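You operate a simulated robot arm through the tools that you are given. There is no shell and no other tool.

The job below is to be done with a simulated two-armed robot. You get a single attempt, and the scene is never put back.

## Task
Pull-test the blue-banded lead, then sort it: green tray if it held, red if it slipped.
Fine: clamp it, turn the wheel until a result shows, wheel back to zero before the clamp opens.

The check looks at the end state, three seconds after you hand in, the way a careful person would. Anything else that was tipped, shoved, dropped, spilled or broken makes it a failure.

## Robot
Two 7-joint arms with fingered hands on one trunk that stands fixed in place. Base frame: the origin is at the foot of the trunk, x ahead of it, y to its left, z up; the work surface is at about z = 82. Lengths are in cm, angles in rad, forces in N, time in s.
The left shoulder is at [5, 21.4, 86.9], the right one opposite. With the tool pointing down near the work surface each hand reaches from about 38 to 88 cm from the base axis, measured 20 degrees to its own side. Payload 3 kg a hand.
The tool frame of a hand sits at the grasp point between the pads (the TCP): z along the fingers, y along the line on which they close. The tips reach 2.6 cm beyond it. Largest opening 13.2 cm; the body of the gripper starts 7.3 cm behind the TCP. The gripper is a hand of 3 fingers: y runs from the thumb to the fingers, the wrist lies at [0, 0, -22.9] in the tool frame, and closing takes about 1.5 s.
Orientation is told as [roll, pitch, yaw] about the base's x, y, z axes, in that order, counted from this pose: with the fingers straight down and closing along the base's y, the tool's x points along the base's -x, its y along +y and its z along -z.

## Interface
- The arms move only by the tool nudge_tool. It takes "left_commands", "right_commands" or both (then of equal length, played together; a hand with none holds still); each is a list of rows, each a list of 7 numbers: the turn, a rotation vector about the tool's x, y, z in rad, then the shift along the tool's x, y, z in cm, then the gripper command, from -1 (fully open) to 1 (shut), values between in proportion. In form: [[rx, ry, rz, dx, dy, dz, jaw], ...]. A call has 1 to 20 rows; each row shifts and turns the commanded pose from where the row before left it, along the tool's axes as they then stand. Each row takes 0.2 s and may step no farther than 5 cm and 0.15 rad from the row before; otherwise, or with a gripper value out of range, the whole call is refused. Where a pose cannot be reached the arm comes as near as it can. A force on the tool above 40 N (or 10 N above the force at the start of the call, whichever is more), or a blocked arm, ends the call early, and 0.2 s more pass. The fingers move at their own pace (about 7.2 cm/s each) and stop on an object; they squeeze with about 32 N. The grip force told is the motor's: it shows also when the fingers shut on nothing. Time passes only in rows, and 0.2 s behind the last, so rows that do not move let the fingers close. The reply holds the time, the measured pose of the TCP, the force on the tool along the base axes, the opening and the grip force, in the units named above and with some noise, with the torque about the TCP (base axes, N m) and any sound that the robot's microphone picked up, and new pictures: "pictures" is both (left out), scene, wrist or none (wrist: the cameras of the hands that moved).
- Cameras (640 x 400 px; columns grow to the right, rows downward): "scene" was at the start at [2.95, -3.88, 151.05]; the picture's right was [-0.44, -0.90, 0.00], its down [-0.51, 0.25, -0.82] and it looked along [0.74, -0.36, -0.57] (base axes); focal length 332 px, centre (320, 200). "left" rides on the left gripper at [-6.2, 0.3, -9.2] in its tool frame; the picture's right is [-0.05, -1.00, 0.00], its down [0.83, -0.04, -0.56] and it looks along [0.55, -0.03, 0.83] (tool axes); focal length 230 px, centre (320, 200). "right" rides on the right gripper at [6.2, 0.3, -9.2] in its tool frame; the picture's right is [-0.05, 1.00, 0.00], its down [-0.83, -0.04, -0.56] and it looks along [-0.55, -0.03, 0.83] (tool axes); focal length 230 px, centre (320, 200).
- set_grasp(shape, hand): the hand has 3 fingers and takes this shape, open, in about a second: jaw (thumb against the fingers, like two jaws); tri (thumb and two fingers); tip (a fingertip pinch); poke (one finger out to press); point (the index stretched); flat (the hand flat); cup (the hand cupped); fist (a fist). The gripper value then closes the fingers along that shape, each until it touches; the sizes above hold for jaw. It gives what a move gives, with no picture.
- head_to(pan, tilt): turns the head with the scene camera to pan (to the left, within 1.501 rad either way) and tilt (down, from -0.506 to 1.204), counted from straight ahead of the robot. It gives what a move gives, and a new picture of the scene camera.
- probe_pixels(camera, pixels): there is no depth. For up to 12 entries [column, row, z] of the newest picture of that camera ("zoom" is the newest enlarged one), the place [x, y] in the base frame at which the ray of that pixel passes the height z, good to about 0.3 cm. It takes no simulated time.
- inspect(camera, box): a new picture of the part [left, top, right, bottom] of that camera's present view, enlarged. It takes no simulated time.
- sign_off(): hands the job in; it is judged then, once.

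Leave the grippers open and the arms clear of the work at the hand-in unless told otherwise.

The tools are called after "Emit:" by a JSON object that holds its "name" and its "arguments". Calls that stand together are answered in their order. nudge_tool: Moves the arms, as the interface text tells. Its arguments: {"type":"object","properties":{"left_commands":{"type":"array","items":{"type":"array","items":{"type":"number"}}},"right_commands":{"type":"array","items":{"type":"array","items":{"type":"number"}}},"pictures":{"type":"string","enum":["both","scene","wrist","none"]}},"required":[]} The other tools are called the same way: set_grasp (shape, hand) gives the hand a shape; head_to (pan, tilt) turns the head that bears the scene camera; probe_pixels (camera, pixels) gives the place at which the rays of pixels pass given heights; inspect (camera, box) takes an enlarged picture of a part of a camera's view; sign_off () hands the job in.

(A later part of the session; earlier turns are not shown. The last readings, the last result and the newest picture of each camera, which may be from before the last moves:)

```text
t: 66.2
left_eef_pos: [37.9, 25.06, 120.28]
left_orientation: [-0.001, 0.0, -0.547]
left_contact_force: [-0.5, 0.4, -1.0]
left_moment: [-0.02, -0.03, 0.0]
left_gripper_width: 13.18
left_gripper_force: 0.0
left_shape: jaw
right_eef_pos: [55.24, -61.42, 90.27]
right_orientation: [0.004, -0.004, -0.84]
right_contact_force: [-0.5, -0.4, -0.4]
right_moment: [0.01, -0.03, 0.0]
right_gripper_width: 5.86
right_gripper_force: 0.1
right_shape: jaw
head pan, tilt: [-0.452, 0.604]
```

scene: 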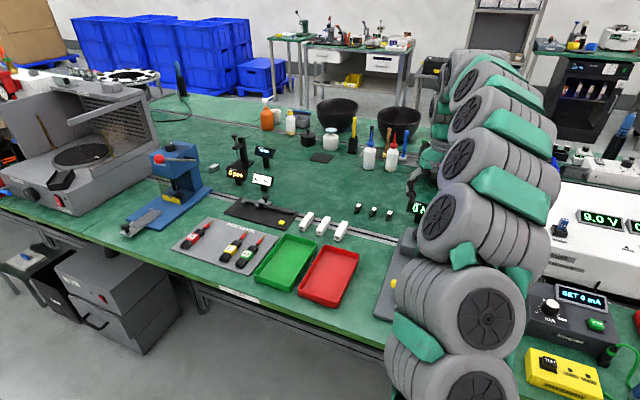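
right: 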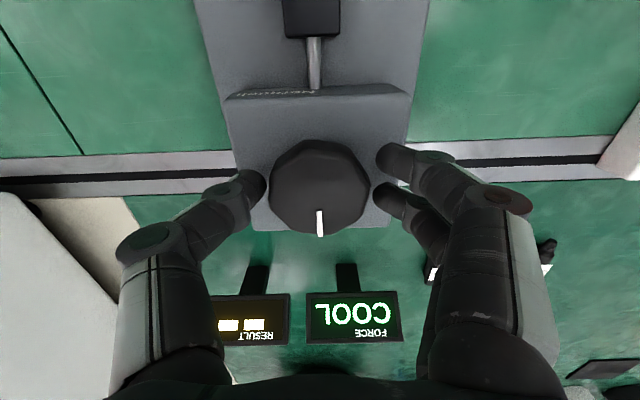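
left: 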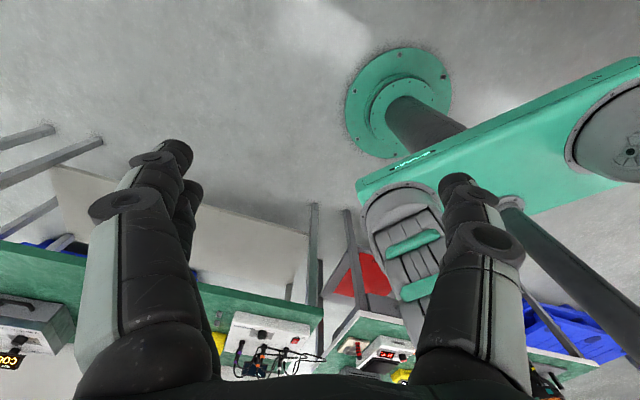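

Still "COOL" after 13 s. Waiting costs little and turning early could spoil the test, so I'll wait longer.

Emit:
{"name": "nudge_tool", "arguments": {"right_commands": [[0, 0, 0, 0, 0, 0, 0.1], [0, 0, 0, 0, 0, 0, 0.1], [0, 0, 0, 0, 0, 0, 0.1], [0, 0, 0, 0, 0, 0, 0.1], [0, 0, 0, 0, 0, 0, 0.1], [0, 0, 0, 0, 0, 0, 0.1], [0, 0, 0, 0, 0, 0, 0.1], [0, 0, 0, 0, 0, 0, 0.1], [0, 0, 0, 0, 0, 0, 0.1], [0, 0, 0, 0, 0, 0, 0.1], [0, 0, 0, 0, 0, 0, 0.1], [0, 0, 0, 0, 0, 0, 0.1], [0, 0, 0, 0, 0, 0, 0.1], [0, 0, 0, 0, 0, 0, 0.1], [0, 0, 0, 0, 0, 0, 0.1], [0, 0, 0, 0, 0, 0, 0.1], [0, 0, 0, 0, 0, 0, 0.1], [0, 0, 0, 0, 0, 0, 0.1], [0, 0, 0, 0, 0, 0, 0.1], [0, 0, 0, 0, 0, 0, 0.1]], "pictures": "none"}}

Emit:
{"name": "nudge_tool", "arguments": {"right_commands": [[0, 0, 0, 0, 0, 0, 0.1], [0, 0, 0, 0, 0, 0, 0.1], [0, 0, 0, 0, 0, 0, 0.1], [0, 0, 0, 0, 0, 0, 0.1], [0, 0, 0, 0, 0, 0, 0.1], [0, 0, 0, 0, 0, 0, 0.1], [0, 0, 0, 0, 0, 0, 0.1], [0, 0, 0, 0, 0, 0, 0.1], [0, 0, 0, 0, 0, 0, 0.1], [0, 0, 0, 0, 0, 0, 0.1], [0, 0, 0, 0, 0, 0, 0.1], [0, 0, 0, 0, 0, 0, 0.1], [0, 0, 0, 0, 0, 0, 0.1], [0, 0, 0, 0, 0, 0, 0.1], [0, 0, 0, 0, 0, 0, 0.1], [0, 0, 0, 0, 0, 0, 0.1], [0, 0, 0, 0, 0, 0, 0.1], [0, 0, 0, 0, 0, 0, 0.1], [0, 0, 0, 0, 0, 0, 0.1], [0, 0, 0, 0, 0, 0, 0.1]], "pictures": "none"}}

Emit:
{"name": "nudge_tool", "arguments": {"right_commands": [[0, 0, 0, 0, 0, 0, 0.1], [0, 0, 0, 0, 0, 0, 0.1], [0, 0, 0, 0, 0, 0, 0.1], [0, 0, 0, 0, 0, 0, 0.1], [0, 0, 0, 0, 0, 0, 0.1], [0, 0, 0, 0, 0, 0, 0.1], [0, 0, 0, 0, 0, 0, 0.1], [0, 0, 0, 0, 0, 0, 0.1], [0, 0, 0, 0, 0, 0, 0.1], [0, 0, 0, 0, 0, 0, 0.1], [0, 0, 0, 0, 0, 0, 0.1], [0, 0, 0, 0, 0, 0, 0.1], [0, 0, 0, 0, 0, 0, 0.1], [0, 0, 0, 0, 0, 0, 0.1], [0, 0, 0, 0, 0, 0, 0.1], [0, 0, 0, 0, 0, 0, 0.1], [0, 0, 0, 0, 0, 0, 0.1], [0, 0, 0, 0, 0, 0, 0.1], [0, 0, 0, 0, 0, 0, 0.1], [0, 0, 0, 0, 0, 0, 0.1]], "pictures": "wrist"}}

```text
t: 70.4
left_eef_pos: [37.84, 24.97, 120.32]
left_orientation: [-0.001, 0.001, -0.546]
left_contact_force: [-0.6, 0.0, -0.1]
left_moment: [-0.01, 0.01, 0.02]
left_gripper_width: 13.18
left_gripper_force: 0.0
left_shape: jaw
right_eef_pos: [55.23, -61.44, 90.25]
right_orientation: [0.003, -0.004, -0.84]
right_contact_force: [0.7, 0.2, -0.8]
right_moment: [-0.03, -0.06, -0.01]
right_gripper_width: 5.88
right_gripper_force: 0.0
right_shape: jaw
head pan, tilt: [-0.452, 0.604]
```

```text
t: 74.6
left_eef_pos: [37.88, 25.08, 120.34]
left_orientation: [0.0, 0.002, -0.548]
left_contact_force: [0.8, -0.7, 0.2]
left_moment: [-0.04, -0.02, -0.04]
left_gripper_width: 13.16
left_gripper_force: 0.0
left_shape: jaw
right_eef_pos: [55.18, -61.41, 90.26]
right_orientation: [0.004, -0.004, -0.839]
right_contact_force: [0.1, 0.0, -0.1]
right_moment: [0.0, 0.05, 0.01]
right_gripper_width: 5.89
right_gripper_force: 0.1
right_shape: jaw
head pan, tilt: [-0.452, 0.604]
```

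```text
t: 78.8
left_eef_pos: [37.91, 25.04, 120.16]
left_orientation: [-0.001, 0.0, -0.546]
left_contact_force: [-0.3, -0.3, 0.2]
left_moment: [0.0, 0.0, 0.0]
left_gripper_width: 13.18
left_gripper_force: 0.0
left_shape: jaw
right_eef_pos: [55.11, -61.43, 90.26]
right_orientation: [0.004, -0.002, -0.84]
right_contact_force: [-0.6, 0.3, -0.2]
right_moment: [-0.03, -0.01, 0.0]
right_gripper_width: 5.91
right_gripper_force: 0.0
right_shape: jaw
head pan, tilt: [-0.452, 0.604]
```

right: 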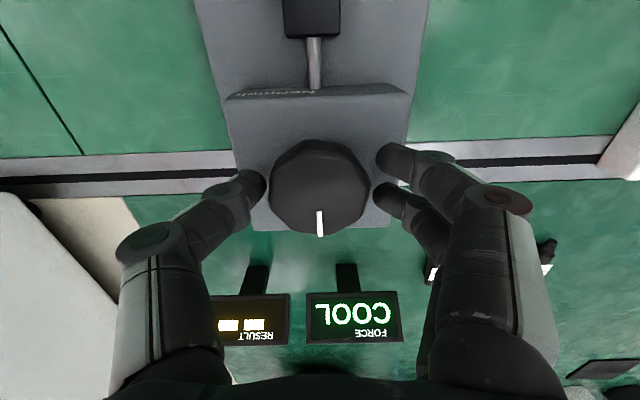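

Still "COOL". The knob hasn't been turned, so patience does no harm. I'll wait another ~17 s.

Emit:
{"name": "nudge_tool", "arguments": {"right_commands": [[0, 0, 0, 0, 0, 0, 0.1], [0, 0, 0, 0, 0, 0, 0.1], [0, 0, 0, 0, 0, 0, 0.1], [0, 0, 0, 0, 0, 0, 0.1], [0, 0, 0, 0, 0, 0, 0.1], [0, 0, 0, 0, 0, 0, 0.1], [0, 0, 0, 0, 0, 0, 0.1], [0, 0, 0, 0, 0, 0, 0.1], [0, 0, 0, 0, 0, 0, 0.1], [0, 0, 0, 0, 0, 0, 0.1], [0, 0, 0, 0, 0, 0, 0.1], [0, 0, 0, 0, 0, 0, 0.1], [0, 0, 0, 0, 0, 0, 0.1], [0, 0, 0, 0, 0, 0, 0.1], [0, 0, 0, 0, 0, 0, 0.1], [0, 0, 0, 0, 0, 0, 0.1], [0, 0, 0, 0, 0, 0, 0.1], [0, 0, 0, 0, 0, 0, 0.1], [0, 0, 0, 0, 0, 0, 0.1], [0, 0, 0, 0, 0, 0, 0.1]], "pictures": "none"}}

Emit:
{"name": "nudge_tool", "arguments": {"right_commands": [[0, 0, 0, 0, 0, 0, 0.1], [0, 0, 0, 0, 0, 0, 0.1], [0, 0, 0, 0, 0, 0, 0.1], [0, 0, 0, 0, 0, 0, 0.1], [0, 0, 0, 0, 0, 0, 0.1], [0, 0, 0, 0, 0, 0, 0.1], [0, 0, 0, 0, 0, 0, 0.1], [0, 0, 0, 0, 0, 0, 0.1], [0, 0, 0, 0, 0, 0, 0.1], [0, 0, 0, 0, 0, 0, 0.1], [0, 0, 0, 0, 0, 0, 0.1], [0, 0, 0, 0, 0, 0, 0.1], [0, 0, 0, 0, 0, 0, 0.1], [0, 0, 0, 0, 0, 0, 0.1], [0, 0, 0, 0, 0, 0, 0.1], [0, 0, 0, 0, 0, 0, 0.1], [0, 0, 0, 0, 0, 0, 0.1], [0, 0, 0, 0, 0, 0, 0.1], [0, 0, 0, 0, 0, 0, 0.1], [0, 0, 0, 0, 0, 0, 0.1]], "pictures": "none"}}

Emit:
{"name": "nudge_tool", "arguments": {"right_commands": [[0, 0, 0, 0, 0, 0, 0.1], [0, 0, 0, 0, 0, 0, 0.1], [0, 0, 0, 0, 0, 0, 0.1], [0, 0, 0, 0, 0, 0, 0.1], [0, 0, 0, 0, 0, 0, 0.1], [0, 0, 0, 0, 0, 0, 0.1], [0, 0, 0, 0, 0, 0, 0.1], [0, 0, 0, 0, 0, 0, 0.1], [0, 0, 0, 0, 0, 0, 0.1], [0, 0, 0, 0, 0, 0, 0.1], [0, 0, 0, 0, 0, 0, 0.1], [0, 0, 0, 0, 0, 0, 0.1], [0, 0, 0, 0, 0, 0, 0.1], [0, 0, 0, 0, 0, 0, 0.1], [0, 0, 0, 0, 0, 0, 0.1], [0, 0, 0, 0, 0, 0, 0.1], [0, 0, 0, 0, 0, 0, 0.1], [0, 0, 0, 0, 0, 0, 0.1], [0, 0, 0, 0, 0, 0, 0.1], [0, 0, 0, 0, 0, 0, 0.1]], "pictures": "none"}}

Emit:
{"name": "nudge_tool", "arguments": {"right_commands": [[0, 0, 0, 0, 0, 0, 0.1], [0, 0, 0, 0, 0, 0, 0.1], [0, 0, 0, 0, 0, 0, 0.1], [0, 0, 0, 0, 0, 0, 0.1], [0, 0, 0, 0, 0, 0, 0.1], [0, 0, 0, 0, 0, 0, 0.1], [0, 0, 0, 0, 0, 0, 0.1], [0, 0, 0, 0, 0, 0, 0.1], [0, 0, 0, 0, 0, 0, 0.1], [0, 0, 0, 0, 0, 0, 0.1], [0, 0, 0, 0, 0, 0, 0.1], [0, 0, 0, 0, 0, 0, 0.1], [0, 0, 0, 0, 0, 0, 0.1], [0, 0, 0, 0, 0, 0, 0.1], [0, 0, 0, 0, 0, 0, 0.1], [0, 0, 0, 0, 0, 0, 0.1], [0, 0, 0, 0, 0, 0, 0.1], [0, 0, 0, 0, 0, 0, 0.1], [0, 0, 0, 0, 0, 0, 0.1], [0, 0, 0, 0, 0, 0, 0.1]], "pictures": "wrist"}}

```text
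t: 83.0
left_eef_pos: [37.87, 25.04, 120.28]
left_orientation: [0.001, 0.0, -0.548]
left_contact_force: [0.7, -0.1, 0.2]
left_moment: [0.0, 0.0, 0.02]
left_gripper_width: 13.19
left_gripper_force: 0.0
left_shape: jaw
right_eef_pos: [55.31, -61.43, 90.32]
right_orientation: [0.003, -0.004, -0.839]
right_contact_force: [0.2, -1.2, -0.1]
right_moment: [-0.01, -0.03, 0.0]
right_gripper_width: 5.89
right_gripper_force: 0.1
right_shape: jaw
head pan, tilt: [-0.452, 0.604]
```

```text
t: 87.2
left_eef_pos: [37.94, 25.08, 120.33]
left_orientation: [0.001, -0.001, -0.545]
left_contact_force: [-0.2, 0.4, -0.8]
left_moment: [0.01, 0.01, -0.01]
left_gripper_width: 13.19
left_gripper_force: 0.0
left_shape: jaw
right_eef_pos: [55.19, -61.44, 90.26]
right_orientation: [0.004, -0.004, -0.838]
right_contact_force: [-0.6, 0.0, 0.2]
right_moment: [0.0, -0.02, 0.02]
right_gripper_width: 5.9
right_gripper_force: 0.0
right_shape: jaw
head pan, tilt: [-0.452, 0.604]
```

```text
t: 91.4
left_eef_pos: [37.94, 25.0, 120.32]
left_orientation: [-0.001, 0.0, -0.546]
left_contact_force: [0.7, -0.1, -0.2]
left_moment: [0.01, -0.01, 0.03]
left_gripper_width: 13.17
left_gripper_force: 0.1
left_shape: jaw
right_eef_pos: [55.2, -61.39, 90.3]
right_orientation: [0.004, -0.003, -0.838]
right_contact_force: [0.4, 0.6, -0.3]
right_moment: [-0.03, -0.02, 0.0]
right_gripper_width: 5.89
right_gripper_force: 0.1
right_shape: jaw
head pan, tilt: [-0.452, 0.604]
```

```text
t: 95.6
left_eef_pos: [37.95, 24.99, 120.26]
left_orientation: [0.0, -0.001, -0.547]
left_contact_force: [0.1, -0.5, 0.1]
left_moment: [0.0, 0.01, -0.01]
left_gripper_width: 13.2
left_gripper_force: 0.1
left_shape: jaw
right_eef_pos: [55.16, -61.47, 90.28]
right_orientation: [0.003, -0.003, -0.839]
right_contact_force: [0.2, 0.6, 0.1]
right_moment: [0.02, -0.04, 0.03]
right_gripper_width: 5.89
right_gripper_force: 0.0
right_shape: jaw
head pan, tilt: [-0.452, 0.604]
```

right: 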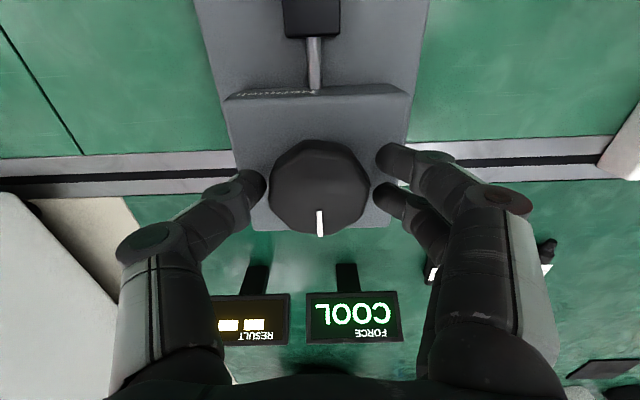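

Still "COOL". If it is a joint cooling timer it may take a minute or two, so I'll wait in a longer stretch and then look again.

Emit:
{"name": "nudge_tool", "arguments": {"right_commands": [[0, 0, 0, 0, 0, 0, 0.1], [0, 0, 0, 0, 0, 0, 0.1], [0, 0, 0, 0, 0, 0, 0.1], [0, 0, 0, 0, 0, 0, 0.1], [0, 0, 0, 0, 0, 0, 0.1], [0, 0, 0, 0, 0, 0, 0.1], [0, 0, 0, 0, 0, 0, 0.1], [0, 0, 0, 0, 0, 0, 0.1], [0, 0, 0, 0, 0, 0, 0.1], [0, 0, 0, 0, 0, 0, 0.1], [0, 0, 0, 0, 0, 0, 0.1], [0, 0, 0, 0, 0, 0, 0.1], [0, 0, 0, 0, 0, 0, 0.1], [0, 0, 0, 0, 0, 0, 0.1], [0, 0, 0, 0, 0, 0, 0.1], [0, 0, 0, 0, 0, 0, 0.1], [0, 0, 0, 0, 0, 0, 0.1], [0, 0, 0, 0, 0, 0, 0.1], [0, 0, 0, 0, 0, 0, 0.1], [0, 0, 0, 0, 0, 0, 0.1]], "pictures": "none"}}

Emit:
{"name": "nudge_tool", "arguments": {"right_commands": [[0, 0, 0, 0, 0, 0, 0.1], [0, 0, 0, 0, 0, 0, 0.1], [0, 0, 0, 0, 0, 0, 0.1], [0, 0, 0, 0, 0, 0, 0.1], [0, 0, 0, 0, 0, 0, 0.1], [0, 0, 0, 0, 0, 0, 0.1], [0, 0, 0, 0, 0, 0, 0.1], [0, 0, 0, 0, 0, 0, 0.1], [0, 0, 0, 0, 0, 0, 0.1], [0, 0, 0, 0, 0, 0, 0.1], [0, 0, 0, 0, 0, 0, 0.1], [0, 0, 0, 0, 0, 0, 0.1], [0, 0, 0, 0, 0, 0, 0.1], [0, 0, 0, 0, 0, 0, 0.1], [0, 0, 0, 0, 0, 0, 0.1], [0, 0, 0, 0, 0, 0, 0.1], [0, 0, 0, 0, 0, 0, 0.1], [0, 0, 0, 0, 0, 0, 0.1], [0, 0, 0, 0, 0, 0, 0.1], [0, 0, 0, 0, 0, 0, 0.1]], "pictures": "none"}}

Emit:
{"name": "nudge_tool", "arguments": {"right_commands": [[0, 0, 0, 0, 0, 0, 0.1], [0, 0, 0, 0, 0, 0, 0.1], [0, 0, 0, 0, 0, 0, 0.1], [0, 0, 0, 0, 0, 0, 0.1], [0, 0, 0, 0, 0, 0, 0.1], [0, 0, 0, 0, 0, 0, 0.1], [0, 0, 0, 0, 0, 0, 0.1], [0, 0, 0, 0, 0, 0, 0.1], [0, 0, 0, 0, 0, 0, 0.1], [0, 0, 0, 0, 0, 0, 0.1], [0, 0, 0, 0, 0, 0, 0.1], [0, 0, 0, 0, 0, 0, 0.1], [0, 0, 0, 0, 0, 0, 0.1], [0, 0, 0, 0, 0, 0, 0.1], [0, 0, 0, 0, 0, 0, 0.1], [0, 0, 0, 0, 0, 0, 0.1], [0, 0, 0, 0, 0, 0, 0.1], [0, 0, 0, 0, 0, 0, 0.1], [0, 0, 0, 0, 0, 0, 0.1], [0, 0, 0, 0, 0, 0, 0.1]], "pictures": "none"}}

Emit:
{"name": "nudge_tool", "arguments": {"right_commands": [[0, 0, 0, 0, 0, 0, 0.1], [0, 0, 0, 0, 0, 0, 0.1], [0, 0, 0, 0, 0, 0, 0.1], [0, 0, 0, 0, 0, 0, 0.1], [0, 0, 0, 0, 0, 0, 0.1], [0, 0, 0, 0, 0, 0, 0.1], [0, 0, 0, 0, 0, 0, 0.1], [0, 0, 0, 0, 0, 0, 0.1], [0, 0, 0, 0, 0, 0, 0.1], [0, 0, 0, 0, 0, 0, 0.1], [0, 0, 0, 0, 0, 0, 0.1], [0, 0, 0, 0, 0, 0, 0.1], [0, 0, 0, 0, 0, 0, 0.1], [0, 0, 0, 0, 0, 0, 0.1], [0, 0, 0, 0, 0, 0, 0.1], [0, 0, 0, 0, 0, 0, 0.1], [0, 0, 0, 0, 0, 0, 0.1], [0, 0, 0, 0, 0, 0, 0.1], [0, 0, 0, 0, 0, 0, 0.1], [0, 0, 0, 0, 0, 0, 0.1]], "pictures": "wrist"}}

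Emit:
{"name": "inspect", "arguments": {"camera": "scene", "box": [380, 180, 500, 300]}}

```text
t: 99.8
left_eef_pos: [37.89, 25.09, 120.26]
left_orientation: [0.0, -0.001, -0.546]
left_contact_force: [-0.9, -0.1, 0.5]
left_moment: [0.0, 0.01, 0.03]
left_gripper_width: 13.18
left_gripper_force: 0.0
left_shape: jaw
right_eef_pos: [55.15, -61.39, 90.23]
right_orientation: [0.003, -0.004, -0.841]
right_contact_force: [-0.3, -0.1, -0.5]
right_moment: [-0.03, 0.02, 0.01]
right_gripper_width: 5.87
right_gripper_force: 0.0
right_shape: jaw
head pan, tilt: [-0.452, 0.604]
```

```text
t: 104.0
left_eef_pos: [37.95, 25.04, 120.21]
left_orientation: [0.0, 0.0, -0.546]
left_contact_force: [0.5, 1.1, 0.6]
left_moment: [0.0, -0.02, 0.0]
left_gripper_width: 13.2
left_gripper_force: 0.1
left_shape: jaw
right_eef_pos: [55.28, -61.5, 90.26]
right_orientation: [0.003, -0.005, -0.839]
right_contact_force: [-0.1, -0.1, 0.9]
right_moment: [0.03, 0.0, -0.03]
right_gripper_width: 5.89
right_gripper_force: 0.1
right_shape: jaw
head pan, tilt: [-0.452, 0.604]
```

```text
t: 108.2
left_eef_pos: [37.86, 25.16, 120.28]
left_orientation: [0.0, 0.002, -0.544]
left_contact_force: [-0.6, -0.3, 0.3]
left_moment: [-0.03, 0.03, 0.03]
left_gripper_width: 13.17
left_gripper_force: 0.1
left_shape: jaw
right_eef_pos: [55.19, -61.46, 90.3]
right_orientation: [0.003, -0.003, -0.839]
right_contact_force: [0.4, 0.3, -0.3]
right_moment: [0.02, -0.02, -0.01]
right_gripper_width: 5.89
right_gripper_force: 0.1
right_shape: jaw
head pan, tilt: [-0.452, 0.604]
```

```text
t: 112.4
left_eef_pos: [37.91, 25.02, 120.33]
left_orientation: [-0.001, 0.001, -0.547]
left_contact_force: [0.6, -0.2, 0.0]
left_moment: [-0.01, 0.03, 0.04]
left_gripper_width: 13.19
left_gripper_force: 0.1
left_shape: jaw
right_eef_pos: [55.12, -61.45, 90.38]
right_orientation: [0.003, -0.003, -0.841]
right_contact_force: [0.1, -0.2, -0.2]
right_moment: [0.01, -0.02, 0.02]
right_gripper_width: 5.88
right_gripper_force: 0.0
right_shape: jaw
head pan, tilt: [-0.452, 0.604]
```

right: 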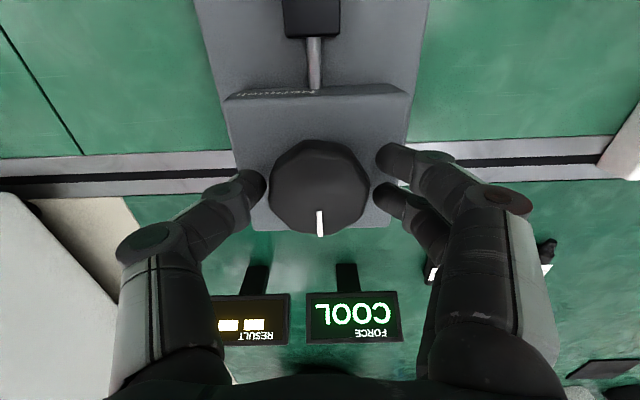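

```text
3.33 times, centred on (440, 240) of scene
```

zoom: 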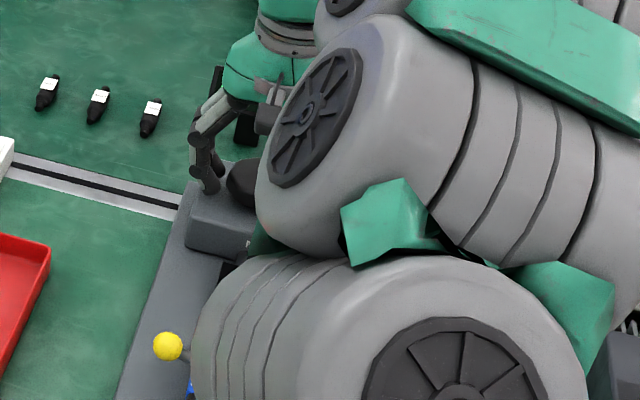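

Still "COOL". I'll keep waiting, in a longer batch.

Emit:
{"name": "nudge_tool", "arguments": {"right_commands": [[0, 0, 0, 0, 0, 0, 0.1], [0, 0, 0, 0, 0, 0, 0.1], [0, 0, 0, 0, 0, 0, 0.1], [0, 0, 0, 0, 0, 0, 0.1], [0, 0, 0, 0, 0, 0, 0.1], [0, 0, 0, 0, 0, 0, 0.1], [0, 0, 0, 0, 0, 0, 0.1], [0, 0, 0, 0, 0, 0, 0.1], [0, 0, 0, 0, 0, 0, 0.1], [0, 0, 0, 0, 0, 0, 0.1], [0, 0, 0, 0, 0, 0, 0.1], [0, 0, 0, 0, 0, 0, 0.1], [0, 0, 0, 0, 0, 0, 0.1], [0, 0, 0, 0, 0, 0, 0.1], [0, 0, 0, 0, 0, 0, 0.1], [0, 0, 0, 0, 0, 0, 0.1], [0, 0, 0, 0, 0, 0, 0.1], [0, 0, 0, 0, 0, 0, 0.1], [0, 0, 0, 0, 0, 0, 0.1], [0, 0, 0, 0, 0, 0, 0.1]], "pictures": "none"}}

Emit:
{"name": "nudge_tool", "arguments": {"right_commands": [[0, 0, 0, 0, 0, 0, 0.1], [0, 0, 0, 0, 0, 0, 0.1], [0, 0, 0, 0, 0, 0, 0.1], [0, 0, 0, 0, 0, 0, 0.1], [0, 0, 0, 0, 0, 0, 0.1], [0, 0, 0, 0, 0, 0, 0.1], [0, 0, 0, 0, 0, 0, 0.1], [0, 0, 0, 0, 0, 0, 0.1], [0, 0, 0, 0, 0, 0, 0.1], [0, 0, 0, 0, 0, 0, 0.1], [0, 0, 0, 0, 0, 0, 0.1], [0, 0, 0, 0, 0, 0, 0.1], [0, 0, 0, 0, 0, 0, 0.1], [0, 0, 0, 0, 0, 0, 0.1], [0, 0, 0, 0, 0, 0, 0.1], [0, 0, 0, 0, 0, 0, 0.1], [0, 0, 0, 0, 0, 0, 0.1], [0, 0, 0, 0, 0, 0, 0.1], [0, 0, 0, 0, 0, 0, 0.1], [0, 0, 0, 0, 0, 0, 0.1]], "pictures": "none"}}

Emit:
{"name": "nudge_tool", "arguments": {"right_commands": [[0, 0, 0, 0, 0, 0, 0.1], [0, 0, 0, 0, 0, 0, 0.1], [0, 0, 0, 0, 0, 0, 0.1], [0, 0, 0, 0, 0, 0, 0.1], [0, 0, 0, 0, 0, 0, 0.1], [0, 0, 0, 0, 0, 0, 0.1], [0, 0, 0, 0, 0, 0, 0.1], [0, 0, 0, 0, 0, 0, 0.1], [0, 0, 0, 0, 0, 0, 0.1], [0, 0, 0, 0, 0, 0, 0.1], [0, 0, 0, 0, 0, 0, 0.1], [0, 0, 0, 0, 0, 0, 0.1], [0, 0, 0, 0, 0, 0, 0.1], [0, 0, 0, 0, 0, 0, 0.1], [0, 0, 0, 0, 0, 0, 0.1], [0, 0, 0, 0, 0, 0, 0.1], [0, 0, 0, 0, 0, 0, 0.1], [0, 0, 0, 0, 0, 0, 0.1], [0, 0, 0, 0, 0, 0, 0.1], [0, 0, 0, 0, 0, 0, 0.1]], "pictures": "wrist"}}

Emit:
{"name": "nudge_tool", "arguments": {"right_commands": [[0, 0, 0, 0, 0, 0, 0.1], [0, 0, 0, 0, 0, 0, 0.1], [0, 0, 0, 0, 0, 0, 0.1], [0, 0, 0, 0, 0, 0, 0.1], [0, 0, 0, 0, 0, 0, 0.1], [0, 0, 0, 0, 0, 0, 0.1], [0, 0, 0, 0, 0, 0, 0.1], [0, 0, 0, 0, 0, 0, 0.1], [0, 0, 0, 0, 0, 0, 0.1], [0, 0, 0, 0, 0, 0, 0.1], [0, 0, 0, 0, 0, 0, 0.1], [0, 0, 0, 0, 0, 0, 0.1], [0, 0, 0, 0, 0, 0, 0.1], [0, 0, 0, 0, 0, 0, 0.1], [0, 0, 0, 0, 0, 0, 0.1], [0, 0, 0, 0, 0, 0, 0.1], [0, 0, 0, 0, 0, 0, 0.1], [0, 0, 0, 0, 0, 0, 0.1], [0, 0, 0, 0, 0, 0, 0.1], [0, 0, 0, 0, 0, 0, 0.1]], "pictures": "none"}}

Emit:
{"name": "nudge_tool", "arguments": {"right_commands": [[0, 0, 0, 0, 0, 0, 0.1], [0, 0, 0, 0, 0, 0, 0.1], [0, 0, 0, 0, 0, 0, 0.1], [0, 0, 0, 0, 0, 0, 0.1], [0, 0, 0, 0, 0, 0, 0.1], [0, 0, 0, 0, 0, 0, 0.1], [0, 0, 0, 0, 0, 0, 0.1], [0, 0, 0, 0, 0, 0, 0.1], [0, 0, 0, 0, 0, 0, 0.1], [0, 0, 0, 0, 0, 0, 0.1], [0, 0, 0, 0, 0, 0, 0.1], [0, 0, 0, 0, 0, 0, 0.1], [0, 0, 0, 0, 0, 0, 0.1], [0, 0, 0, 0, 0, 0, 0.1], [0, 0, 0, 0, 0, 0, 0.1], [0, 0, 0, 0, 0, 0, 0.1], [0, 0, 0, 0, 0, 0, 0.1], [0, 0, 0, 0, 0, 0, 0.1], [0, 0, 0, 0, 0, 0, 0.1], [0, 0, 0, 0, 0, 0, 0.1]], "pictures": "none"}}

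Emit:
{"name": "nudge_tool", "arguments": {"right_commands": [[0, 0, 0, 0, 0, 0, 0.1], [0, 0, 0, 0, 0, 0, 0.1], [0, 0, 0, 0, 0, 0, 0.1], [0, 0, 0, 0, 0, 0, 0.1], [0, 0, 0, 0, 0, 0, 0.1], [0, 0, 0, 0, 0, 0, 0.1], [0, 0, 0, 0, 0, 0, 0.1], [0, 0, 0, 0, 0, 0, 0.1], [0, 0, 0, 0, 0, 0, 0.1], [0, 0, 0, 0, 0, 0, 0.1], [0, 0, 0, 0, 0, 0, 0.1], [0, 0, 0, 0, 0, 0, 0.1], [0, 0, 0, 0, 0, 0, 0.1], [0, 0, 0, 0, 0, 0, 0.1], [0, 0, 0, 0, 0, 0, 0.1], [0, 0, 0, 0, 0, 0, 0.1], [0, 0, 0, 0, 0, 0, 0.1], [0, 0, 0, 0, 0, 0, 0.1], [0, 0, 0, 0, 0, 0, 0.1], [0, 0, 0, 0, 0, 0, 0.1]], "pictures": "wrist"}}

```text
t: 116.6
left_eef_pos: [37.89, 25.12, 120.29]
left_orientation: [0.0, 0.001, -0.545]
left_contact_force: [-0.9, -0.5, -0.1]
left_moment: [0.0, -0.03, -0.01]
left_gripper_width: 13.18
left_gripper_force: 0.0
left_shape: jaw
right_eef_pos: [55.3, -61.56, 90.32]
right_orientation: [0.003, -0.003, -0.839]
right_contact_force: [0.0, -0.6, -0.3]
right_moment: [0.03, 0.04, -0.01]
right_gripper_width: 5.91
right_gripper_force: 0.0
right_shape: jaw
head pan, tilt: [-0.452, 0.604]
```

```text
t: 120.8
left_eef_pos: [37.87, 24.97, 120.29]
left_orientation: [0.0, 0.0, -0.546]
left_contact_force: [-0.2, 0.1, 0.1]
left_moment: [0.01, 0.01, 0.02]
left_gripper_width: 13.19
left_gripper_force: 0.1
left_shape: jaw
right_eef_pos: [55.15, -61.44, 90.25]
right_orientation: [0.003, -0.004, -0.84]
right_contact_force: [-0.3, -0.4, 0.9]
right_moment: [-0.02, 0.0, 0.03]
right_gripper_width: 5.88
right_gripper_force: 0.1
right_shape: jaw
head pan, tilt: [-0.452, 0.604]
```

```text
t: 125.0
left_eef_pos: [37.88, 25.1, 120.31]
left_orientation: [0.001, 0.0, -0.547]
left_contact_force: [0.0, -0.7, -1.6]
left_moment: [-0.01, -0.01, 0.0]
left_gripper_width: 13.21
left_gripper_force: 0.0
left_shape: jaw
right_eef_pos: [55.07, -61.36, 90.32]
right_orientation: [0.003, -0.004, -0.841]
right_contact_force: [-0.1, -0.6, -0.4]
right_moment: [0.0, 0.01, 0.04]
right_gripper_width: 5.9
right_gripper_force: 0.1
right_shape: jaw
head pan, tilt: [-0.452, 0.604]
```

right: 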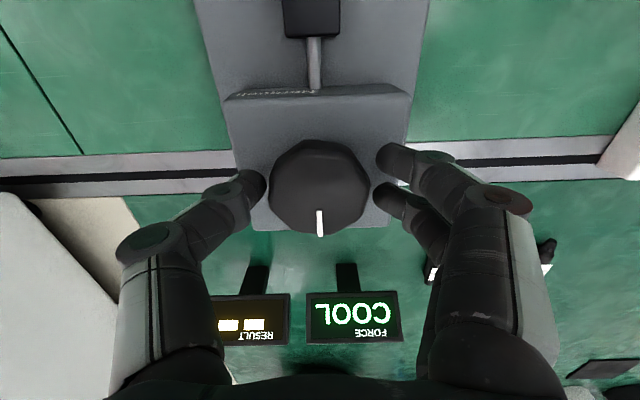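

```text
t: 129.2
left_eef_pos: [37.86, 25.09, 120.32]
left_orientation: [-0.001, -0.001, -0.545]
left_contact_force: [-0.2, -0.1, -0.3]
left_moment: [0.0, 0.01, -0.03]
left_gripper_width: 13.2
left_gripper_force: 0.1
left_shape: jaw
right_eef_pos: [55.16, -61.34, 90.21]
right_orientation: [0.002, -0.002, -0.838]
right_contact_force: [0.3, -0.1, -0.1]
right_moment: [0.03, -0.01, 0.01]
right_gripper_width: 5.86
right_gripper_force: 0.0
right_shape: jaw
head pan, tilt: [-0.452, 0.604]
```

```text
t: 133.4
left_eef_pos: [37.87, 24.99, 120.25]
left_orientation: [0.0, 0.0, -0.546]
left_contact_force: [-0.4, -0.6, 0.6]
left_moment: [0.03, 0.01, 0.04]
left_gripper_width: 13.19
left_gripper_force: 0.1
left_shape: jaw
right_eef_pos: [55.28, -61.35, 90.26]
right_orientation: [0.005, -0.004, -0.84]
right_contact_force: [-0.3, 0.2, 0.7]
right_moment: [0.03, 0.0, 0.03]
right_gripper_width: 5.9
right_gripper_force: 0.0
right_shape: jaw
head pan, tilt: [-0.452, 0.604]
```

```text
t: 137.6
left_eef_pos: [37.95, 25.09, 120.33]
left_orientation: [0.002, -0.001, -0.546]
left_contact_force: [-0.1, 0.2, 0.2]
left_moment: [0.01, -0.01, 0.01]
left_gripper_width: 13.19
left_gripper_force: 0.1
left_shape: jaw
right_eef_pos: [55.23, -61.38, 90.35]
right_orientation: [0.004, -0.005, -0.839]
right_contact_force: [-0.1, 0.2, 0.2]
right_moment: [0.01, 0.0, 0.01]
right_gripper_width: 5.87
right_gripper_force: 0.1
right_shape: jaw
head pan, tilt: [-0.452, 0.604]
```

right: 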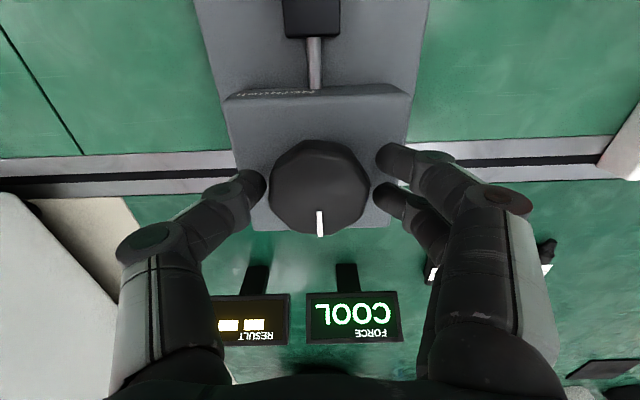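

Still "COOL" at 137 s. It appeared exactly when I first gripped the knob, so the display may update only when the wheel is touched. I'll re-grip without turning and look.

Emit:
{"name": "nudge_tool", "arguments": {"right_commands": [[0, 0, 0, 0, 0, 0, 0.3], [0, 0, 0, 0, 0, 0, 0.5], [0, 0, 0, 0, 0, 0, 0.7], [0, 0, 0, 0, 0, 0, 0.7], [0, 0, 0, 0, 0, 0, 0.7]], "pictures": "wrist"}}

Emit:
{"name": "inspect", "arguments": {"camera": "right", "box": [210, 130, 410, 360]}}

```text
t: 138.8
left_eef_pos: [38.0, 25.02, 120.37]
left_orientation: [-0.001, 0.001, -0.545]
left_contact_force: [0.4, 0.2, 0.3]
left_moment: [-0.02, 0.01, -0.01]
left_gripper_width: 13.19
left_gripper_force: 0.0
left_shape: jaw
right_eef_pos: [55.21, -61.4, 90.34]
right_orientation: [0.004, -0.004, -0.84]
right_contact_force: [-2.5, 3.3, -2.8]
right_moment: [0.04, 0.05, -0.04]
right_gripper_width: 4.32
right_gripper_force: 31.8
right_shape: jaw
head pan, tilt: [-0.452, 0.604]
```

right: 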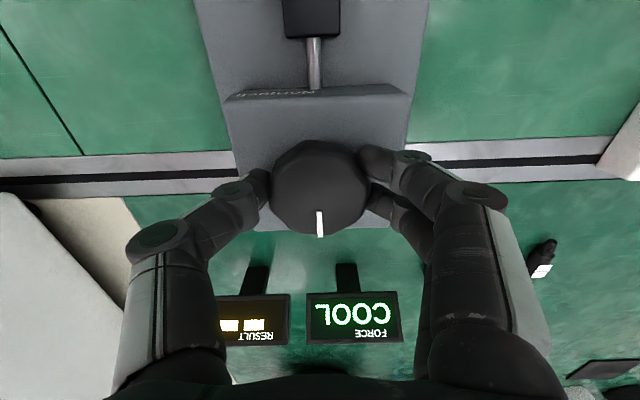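

```text
1.74 times, centred on (310, 245) of right
```

zoom: 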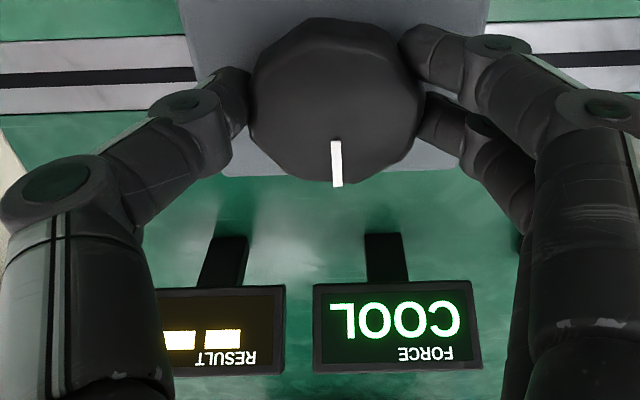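

No change on touch. I'll release and wait further before considering a small trial turn, since pulling a warm joint could ruin the test.

Emit:
{"name": "nudge_tool", "arguments": {"right_commands": [[0, 0, 0, 0, 0, 0, 0.2], [0, 0, 0, 0, 0, 0, 0.1], [0, 0, 0, 0, 0, 0, 0.1], [0, 0, 0, 0, 0, 0, 0.1], [0, 0, 0, 0, 0, 0, 0.1], [0, 0, 0, 0, 0, 0, 0.1], [0, 0, 0, 0, 0, 0, 0.1], [0, 0, 0, 0, 0, 0, 0.1], [0, 0, 0, 0, 0, 0, 0.1], [0, 0, 0, 0, 0, 0, 0.1], [0, 0, 0, 0, 0, 0, 0.1], [0, 0, 0, 0, 0, 0, 0.1], [0, 0, 0, 0, 0, 0, 0.1], [0, 0, 0, 0, 0, 0, 0.1], [0, 0, 0, 0, 0, 0, 0.1], [0, 0, 0, 0, 0, 0, 0.1], [0, 0, 0, 0, 0, 0, 0.1], [0, 0, 0, 0, 0, 0, 0.1], [0, 0, 0, 0, 0, 0, 0.1], [0, 0, 0, 0, 0, 0, 0.1]], "pictures": "none"}}

Emit:
{"name": "nudge_tool", "arguments": {"right_commands": [[0, 0, 0, 0, 0, 0, 0.1], [0, 0, 0, 0, 0, 0, 0.1], [0, 0, 0, 0, 0, 0, 0.1], [0, 0, 0, 0, 0, 0, 0.1], [0, 0, 0, 0, 0, 0, 0.1], [0, 0, 0, 0, 0, 0, 0.1], [0, 0, 0, 0, 0, 0, 0.1], [0, 0, 0, 0, 0, 0, 0.1], [0, 0, 0, 0, 0, 0, 0.1], [0, 0, 0, 0, 0, 0, 0.1], [0, 0, 0, 0, 0, 0, 0.1], [0, 0, 0, 0, 0, 0, 0.1], [0, 0, 0, 0, 0, 0, 0.1], [0, 0, 0, 0, 0, 0, 0.1], [0, 0, 0, 0, 0, 0, 0.1], [0, 0, 0, 0, 0, 0, 0.1], [0, 0, 0, 0, 0, 0, 0.1], [0, 0, 0, 0, 0, 0, 0.1], [0, 0, 0, 0, 0, 0, 0.1], [0, 0, 0, 0, 0, 0, 0.1]], "pictures": "none"}}

Emit:
{"name": "nudge_tool", "arguments": {"right_commands": [[0, 0, 0, 0, 0, 0, 0.1], [0, 0, 0, 0, 0, 0, 0.1], [0, 0, 0, 0, 0, 0, 0.1], [0, 0, 0, 0, 0, 0, 0.1], [0, 0, 0, 0, 0, 0, 0.1], [0, 0, 0, 0, 0, 0, 0.1], [0, 0, 0, 0, 0, 0, 0.1], [0, 0, 0, 0, 0, 0, 0.1], [0, 0, 0, 0, 0, 0, 0.1], [0, 0, 0, 0, 0, 0, 0.1], [0, 0, 0, 0, 0, 0, 0.1], [0, 0, 0, 0, 0, 0, 0.1], [0, 0, 0, 0, 0, 0, 0.1], [0, 0, 0, 0, 0, 0, 0.1], [0, 0, 0, 0, 0, 0, 0.1], [0, 0, 0, 0, 0, 0, 0.1], [0, 0, 0, 0, 0, 0, 0.1], [0, 0, 0, 0, 0, 0, 0.1], [0, 0, 0, 0, 0, 0, 0.1], [0, 0, 0, 0, 0, 0, 0.1]], "pictures": "none"}}

Emit:
{"name": "nudge_tool", "arguments": {"right_commands": [[0, 0, 0, 0, 0, 0, 0.1], [0, 0, 0, 0, 0, 0, 0.1], [0, 0, 0, 0, 0, 0, 0.1], [0, 0, 0, 0, 0, 0, 0.1], [0, 0, 0, 0, 0, 0, 0.1], [0, 0, 0, 0, 0, 0, 0.1], [0, 0, 0, 0, 0, 0, 0.1], [0, 0, 0, 0, 0, 0, 0.1], [0, 0, 0, 0, 0, 0, 0.1], [0, 0, 0, 0, 0, 0, 0.1], [0, 0, 0, 0, 0, 0, 0.1], [0, 0, 0, 0, 0, 0, 0.1], [0, 0, 0, 0, 0, 0, 0.1], [0, 0, 0, 0, 0, 0, 0.1], [0, 0, 0, 0, 0, 0, 0.1], [0, 0, 0, 0, 0, 0, 0.1], [0, 0, 0, 0, 0, 0, 0.1], [0, 0, 0, 0, 0, 0, 0.1], [0, 0, 0, 0, 0, 0, 0.1], [0, 0, 0, 0, 0, 0, 0.1]], "pictures": "wrist"}}

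Emit:
{"name": "nudge_tool", "arguments": {"right_commands": [[0, 0, 0, 0, 0, 0, 0.1], [0, 0, 0, 0, 0, 0, 0.1], [0, 0, 0, 0, 0, 0, 0.1], [0, 0, 0, 0, 0, 0, 0.1], [0, 0, 0, 0, 0, 0, 0.1], [0, 0, 0, 0, 0, 0, 0.1], [0, 0, 0, 0, 0, 0, 0.1], [0, 0, 0, 0, 0, 0, 0.1], [0, 0, 0, 0, 0, 0, 0.1], [0, 0, 0, 0, 0, 0, 0.1], [0, 0, 0, 0, 0, 0, 0.1], [0, 0, 0, 0, 0, 0, 0.1], [0, 0, 0, 0, 0, 0, 0.1], [0, 0, 0, 0, 0, 0, 0.1], [0, 0, 0, 0, 0, 0, 0.1], [0, 0, 0, 0, 0, 0, 0.1], [0, 0, 0, 0, 0, 0, 0.1], [0, 0, 0, 0, 0, 0, 0.1], [0, 0, 0, 0, 0, 0, 0.1], [0, 0, 0, 0, 0, 0, 0.1]], "pictures": "none"}}

Emit:
{"name": "nudge_tool", "arguments": {"right_commands": [[0, 0, 0, 0, 0, 0, 0.1], [0, 0, 0, 0, 0, 0, 0.1], [0, 0, 0, 0, 0, 0, 0.1], [0, 0, 0, 0, 0, 0, 0.1], [0, 0, 0, 0, 0, 0, 0.1], [0, 0, 0, 0, 0, 0, 0.1], [0, 0, 0, 0, 0, 0, 0.1], [0, 0, 0, 0, 0, 0, 0.1], [0, 0, 0, 0, 0, 0, 0.1], [0, 0, 0, 0, 0, 0, 0.1], [0, 0, 0, 0, 0, 0, 0.1], [0, 0, 0, 0, 0, 0, 0.1], [0, 0, 0, 0, 0, 0, 0.1], [0, 0, 0, 0, 0, 0, 0.1], [0, 0, 0, 0, 0, 0, 0.1], [0, 0, 0, 0, 0, 0, 0.1], [0, 0, 0, 0, 0, 0, 0.1], [0, 0, 0, 0, 0, 0, 0.1], [0, 0, 0, 0, 0, 0, 0.1], [0, 0, 0, 0, 0, 0, 0.1]], "pictures": "none"}}

Emit:
{"name": "nudge_tool", "arguments": {"right_commands": [[0, 0, 0, 0, 0, 0, 0.1], [0, 0, 0, 0, 0, 0, 0.1], [0, 0, 0, 0, 0, 0, 0.1], [0, 0, 0, 0, 0, 0, 0.1], [0, 0, 0, 0, 0, 0, 0.1], [0, 0, 0, 0, 0, 0, 0.1], [0, 0, 0, 0, 0, 0, 0.1], [0, 0, 0, 0, 0, 0, 0.1], [0, 0, 0, 0, 0, 0, 0.1], [0, 0, 0, 0, 0, 0, 0.1], [0, 0, 0, 0, 0, 0, 0.1], [0, 0, 0, 0, 0, 0, 0.1], [0, 0, 0, 0, 0, 0, 0.1], [0, 0, 0, 0, 0, 0, 0.1], [0, 0, 0, 0, 0, 0, 0.1], [0, 0, 0, 0, 0, 0, 0.1], [0, 0, 0, 0, 0, 0, 0.1], [0, 0, 0, 0, 0, 0, 0.1], [0, 0, 0, 0, 0, 0, 0.1], [0, 0, 0, 0, 0, 0, 0.1]], "pictures": "wrist"}}

```text
t: 143.0
left_eef_pos: [37.95, 25.13, 120.3]
left_orientation: [0.0, 0.002, -0.545]
left_contact_force: [0.3, -0.7, 0.8]
left_moment: [0.01, -0.01, -0.04]
left_gripper_width: 13.19
left_gripper_force: 0.1
left_shape: jaw
right_eef_pos: [55.23, -61.4, 90.25]
right_orientation: [0.005, -0.004, -0.84]
right_contact_force: [0.1, 0.3, 0.0]
right_moment: [0.04, -0.04, 0.0]
right_gripper_width: 5.87
right_gripper_force: 0.0
right_shape: jaw
head pan, tilt: [-0.452, 0.604]
```

```text
t: 147.2
left_eef_pos: [37.82, 25.05, 120.24]
left_orientation: [0.0, 0.001, -0.548]
left_contact_force: [-0.9, 0.2, 0.1]
left_moment: [0.03, 0.0, 0.0]
left_gripper_width: 13.19
left_gripper_force: 0.0
left_shape: jaw
right_eef_pos: [55.24, -61.31, 90.25]
right_orientation: [0.003, -0.003, -0.84]
right_contact_force: [0.6, -0.3, 0.1]
right_moment: [0.0, 0.03, 0.03]
right_gripper_width: 5.88
right_gripper_force: 0.1
right_shape: jaw
head pan, tilt: [-0.452, 0.604]
```

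```text
t: 151.4
left_eef_pos: [37.89, 25.1, 120.38]
left_orientation: [0.001, 0.001, -0.544]
left_contact_force: [-0.7, -0.5, 0.4]
left_moment: [0.0, 0.01, -0.02]
left_gripper_width: 13.19
left_gripper_force: 0.1
left_shape: jaw
right_eef_pos: [55.19, -61.36, 90.31]
right_orientation: [0.003, -0.004, -0.839]
right_contact_force: [-0.7, -1.4, 0.0]
right_moment: [0.0, -0.01, 0.02]
right_gripper_width: 5.86
right_gripper_force: 0.0
right_shape: jaw
head pan, tilt: [-0.452, 0.604]
```

```text
t: 155.6
left_eef_pos: [37.94, 25.06, 120.28]
left_orientation: [0.0, 0.0, -0.547]
left_contact_force: [0.5, -0.1, -0.1]
left_moment: [-0.01, -0.01, -0.02]
left_gripper_width: 13.19
left_gripper_force: 0.2
left_shape: jaw
right_eef_pos: [55.09, -61.4, 90.28]
right_orientation: [0.006, -0.004, -0.839]
right_contact_force: [0.5, -0.5, 0.4]
right_moment: [0.04, 0.02, -0.07]
right_gripper_width: 5.88
right_gripper_force: 0.1
right_shape: jaw
head pan, tilt: [-0.452, 0.604]
```

right: 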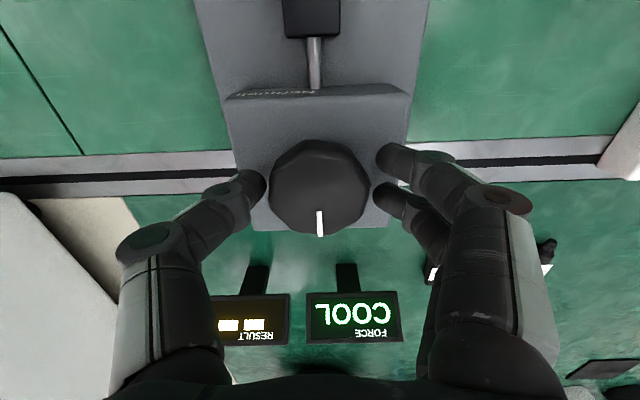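

```text
t: 159.8
left_eef_pos: [37.92, 25.0, 120.22]
left_orientation: [0.0, 0.0, -0.547]
left_contact_force: [0.0, 0.0, 0.5]
left_moment: [0.01, 0.03, -0.02]
left_gripper_width: 13.18
left_gripper_force: 0.1
left_shape: jaw
right_eef_pos: [55.15, -61.51, 90.25]
right_orientation: [0.003, -0.004, -0.838]
right_contact_force: [0.1, 0.1, 0.4]
right_moment: [-0.02, 0.04, 0.02]
right_gripper_width: 5.86
right_gripper_force: 0.0
right_shape: jaw
head pan, tilt: [-0.452, 0.604]
```

```text
t: 164.0
left_eef_pos: [37.84, 25.02, 120.31]
left_orientation: [0.0, 0.0, -0.545]
left_contact_force: [0.4, -0.3, 0.3]
left_moment: [0.04, 0.0, -0.01]
left_gripper_width: 13.2
left_gripper_force: 0.0
left_shape: jaw
right_eef_pos: [55.11, -61.53, 90.31]
right_orientation: [0.003, -0.003, -0.842]
right_contact_force: [-0.4, 0.0, -0.1]
right_moment: [-0.01, -0.03, 0.03]
right_gripper_width: 5.87
right_gripper_force: 0.1
right_shape: jaw
head pan, tilt: [-0.452, 0.604]
```

```text
t: 168.2
left_eef_pos: [37.75, 24.85, 120.3]
left_orientation: [-0.001, 0.001, -0.547]
left_contact_force: [-0.3, -0.1, -0.6]
left_moment: [-0.01, 0.0, -0.01]
left_gripper_width: 13.18
left_gripper_force: 0.1
left_shape: jaw
right_eef_pos: [55.31, -61.35, 90.33]
right_orientation: [0.003, -0.005, -0.839]
right_contact_force: [-0.9, -0.2, -0.5]
right_moment: [-0.01, -0.01, -0.01]
right_gripper_width: 5.89
right_gripper_force: 0.0
right_shape: jaw
head pan, tilt: [-0.452, 0.604]
```

right: 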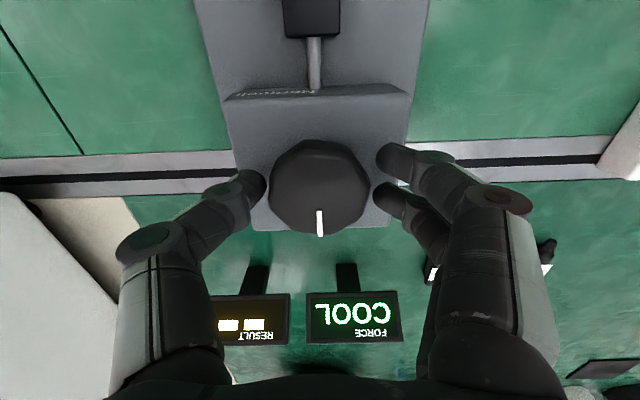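

Still "COOL". I'll compare the pointer closely with its pre-grip picture (same hand pose) to see whether gripping turned the knob at all.

Emit:
{"name": "inspect", "arguments": {"camera": "right", "box": [200, 80, 440, 240]}}

Emit:
{"name": "inspect", "arguments": {"camera": "right", "box": [270, 0, 360, 100]}}

Emit:
{"name": "inspect", "arguments": {"camera": "scene", "box": [370, 250, 430, 330]}}

```text
2.50 times, centred on (320, 160) of right
```

zoom: 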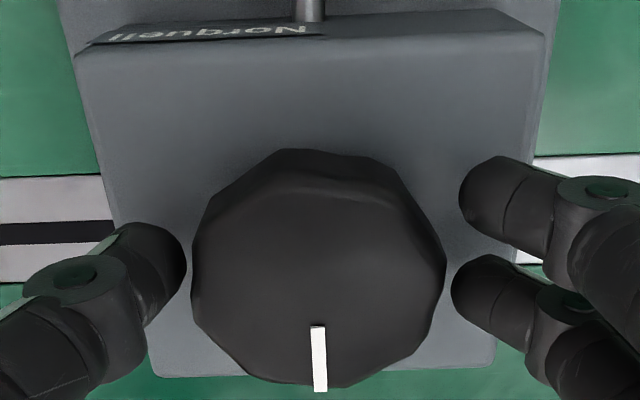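

```text
4.00 times, centred on (315, 50) of right
```

zoom: 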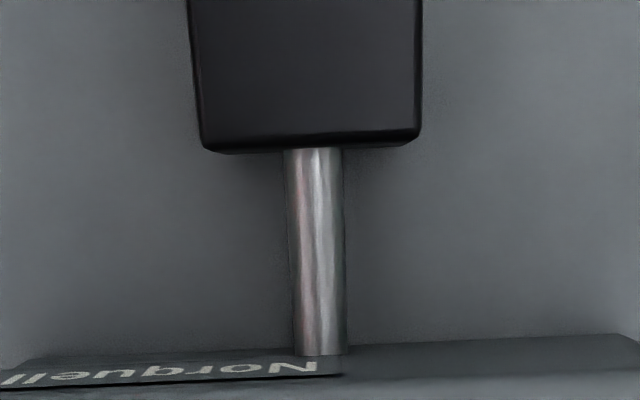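

```text
5.00 times, centred on (400, 290) of scene
```

zoom: 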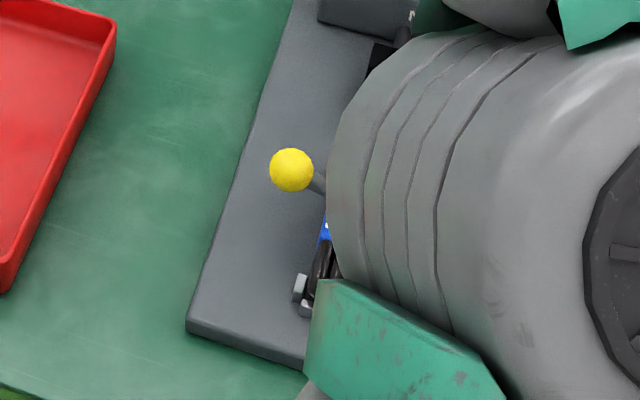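

The pointer hasn't moved. Two minutes of waiting changed nothing, so I'll make a small, slow trial turn: grip, 0.1 rad clockwise, and look.

Emit:
{"name": "nudge_tool", "arguments": {"right_commands": [[0, 0, 0, 0, 0, 0, 0.4], [0, 0, 0, 0, 0, 0, 0.7], [0, 0, 0, 0, 0, 0, 0.7], [0, 0, 0.05, 0, 0, 0, 0.7], [0, 0, 0.05, 0, 0, 0, 0.7], [0, 0, 0, 0, 0, 0, 0.7]], "pictures": "wrist"}}

Emit:
{"name": "inspect", "arguments": {"camera": "right", "box": [210, 130, 410, 360]}}

```text
t: 169.6
left_eef_pos: [37.79, 24.98, 120.22]
left_orientation: [0.0, -0.001, -0.547]
left_contact_force: [-0.4, 0.9, 0.4]
left_moment: [0.01, -0.01, 0.01]
left_gripper_width: 13.19
left_gripper_force: 0.0
left_shape: jaw
right_eef_pos: [55.31, -61.34, 90.34]
right_orientation: [0.005, -0.003, -0.94]
right_contact_force: [-0.7, 2.7, -5.1]
right_moment: [0.02, 0.05, -0.02]
right_gripper_width: 4.36
right_gripper_force: 32.1
right_shape: jaw
head pan, tilt: [-0.452, 0.604]
```

right: 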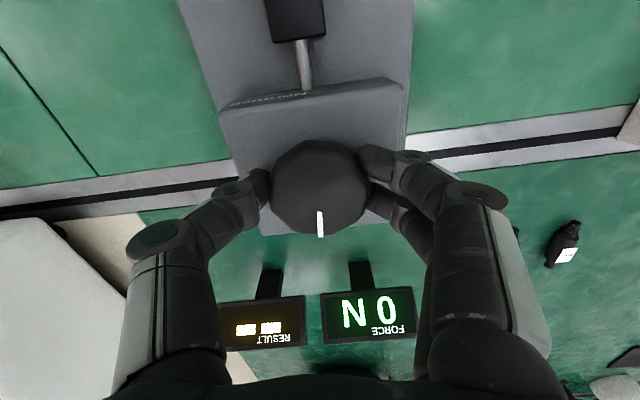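

```text
1.74 times, centred on (310, 245) of right
```

zoom: 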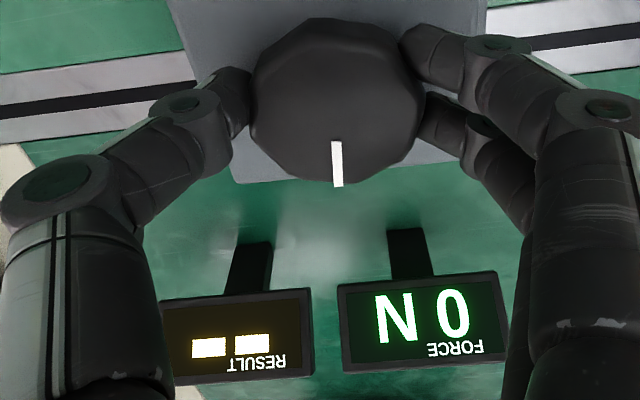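

"COOL" has cleared: FORCE reads 0 N and the knob turns with the hand. I'll continue slowly clockwise by 0.4 rad.

Emit:
{"name": "nudge_tool", "arguments": {"right_commands": [[0, 0, 0.08, 0, 0, 0, 0.7], [0, 0, 0.08, 0, 0, 0, 0.7], [0, 0, 0.08, 0, 0, 0, 0.7], [0, 0, 0.08, 0, 0, 0, 0.7], [0, 0, 0.08, 0, 0, 0, 0.7], [0, 0, 0, 0, 0, 0, 0.7]], "pictures": "wrist"}}

Emit:
{"name": "inspect", "arguments": {"camera": "right", "box": [210, 130, 430, 380]}}

```text
t: 171.0
left_eef_pos: [37.84, 25.06, 120.31]
left_orientation: [-0.001, 0.001, -0.546]
left_contact_force: [0.6, -0.2, 0.4]
left_moment: [0.03, 0.0, 0.01]
left_gripper_width: 13.17
left_gripper_force: 0.1
left_shape: jaw
right_eef_pos: [55.14, -61.33, 90.34]
right_orientation: [0.005, -0.003, -1.338]
right_contact_force: [8.2, 6.0, -3.8]
right_moment: [0.13, -0.19, 0.05]
right_gripper_width: 4.28
right_gripper_force: 32.1
right_shape: jaw
head pan, tilt: [-0.452, 0.604]
```

right: 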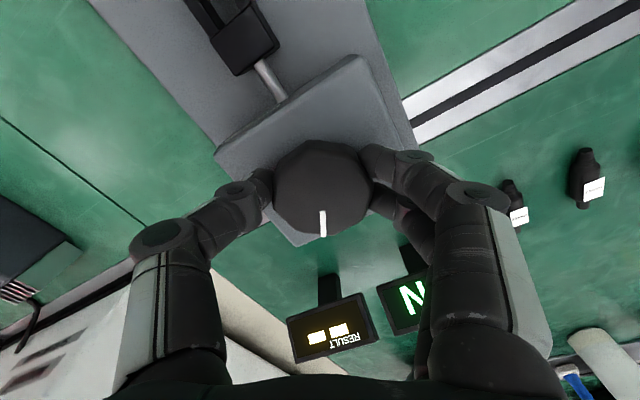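

```text
1.60 times, centred on (320, 255) of right
```

zoom: 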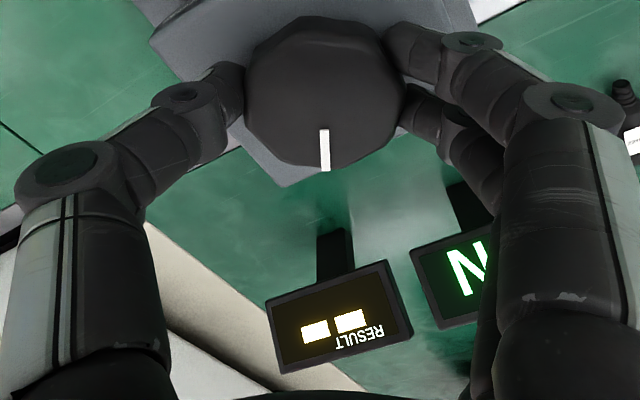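

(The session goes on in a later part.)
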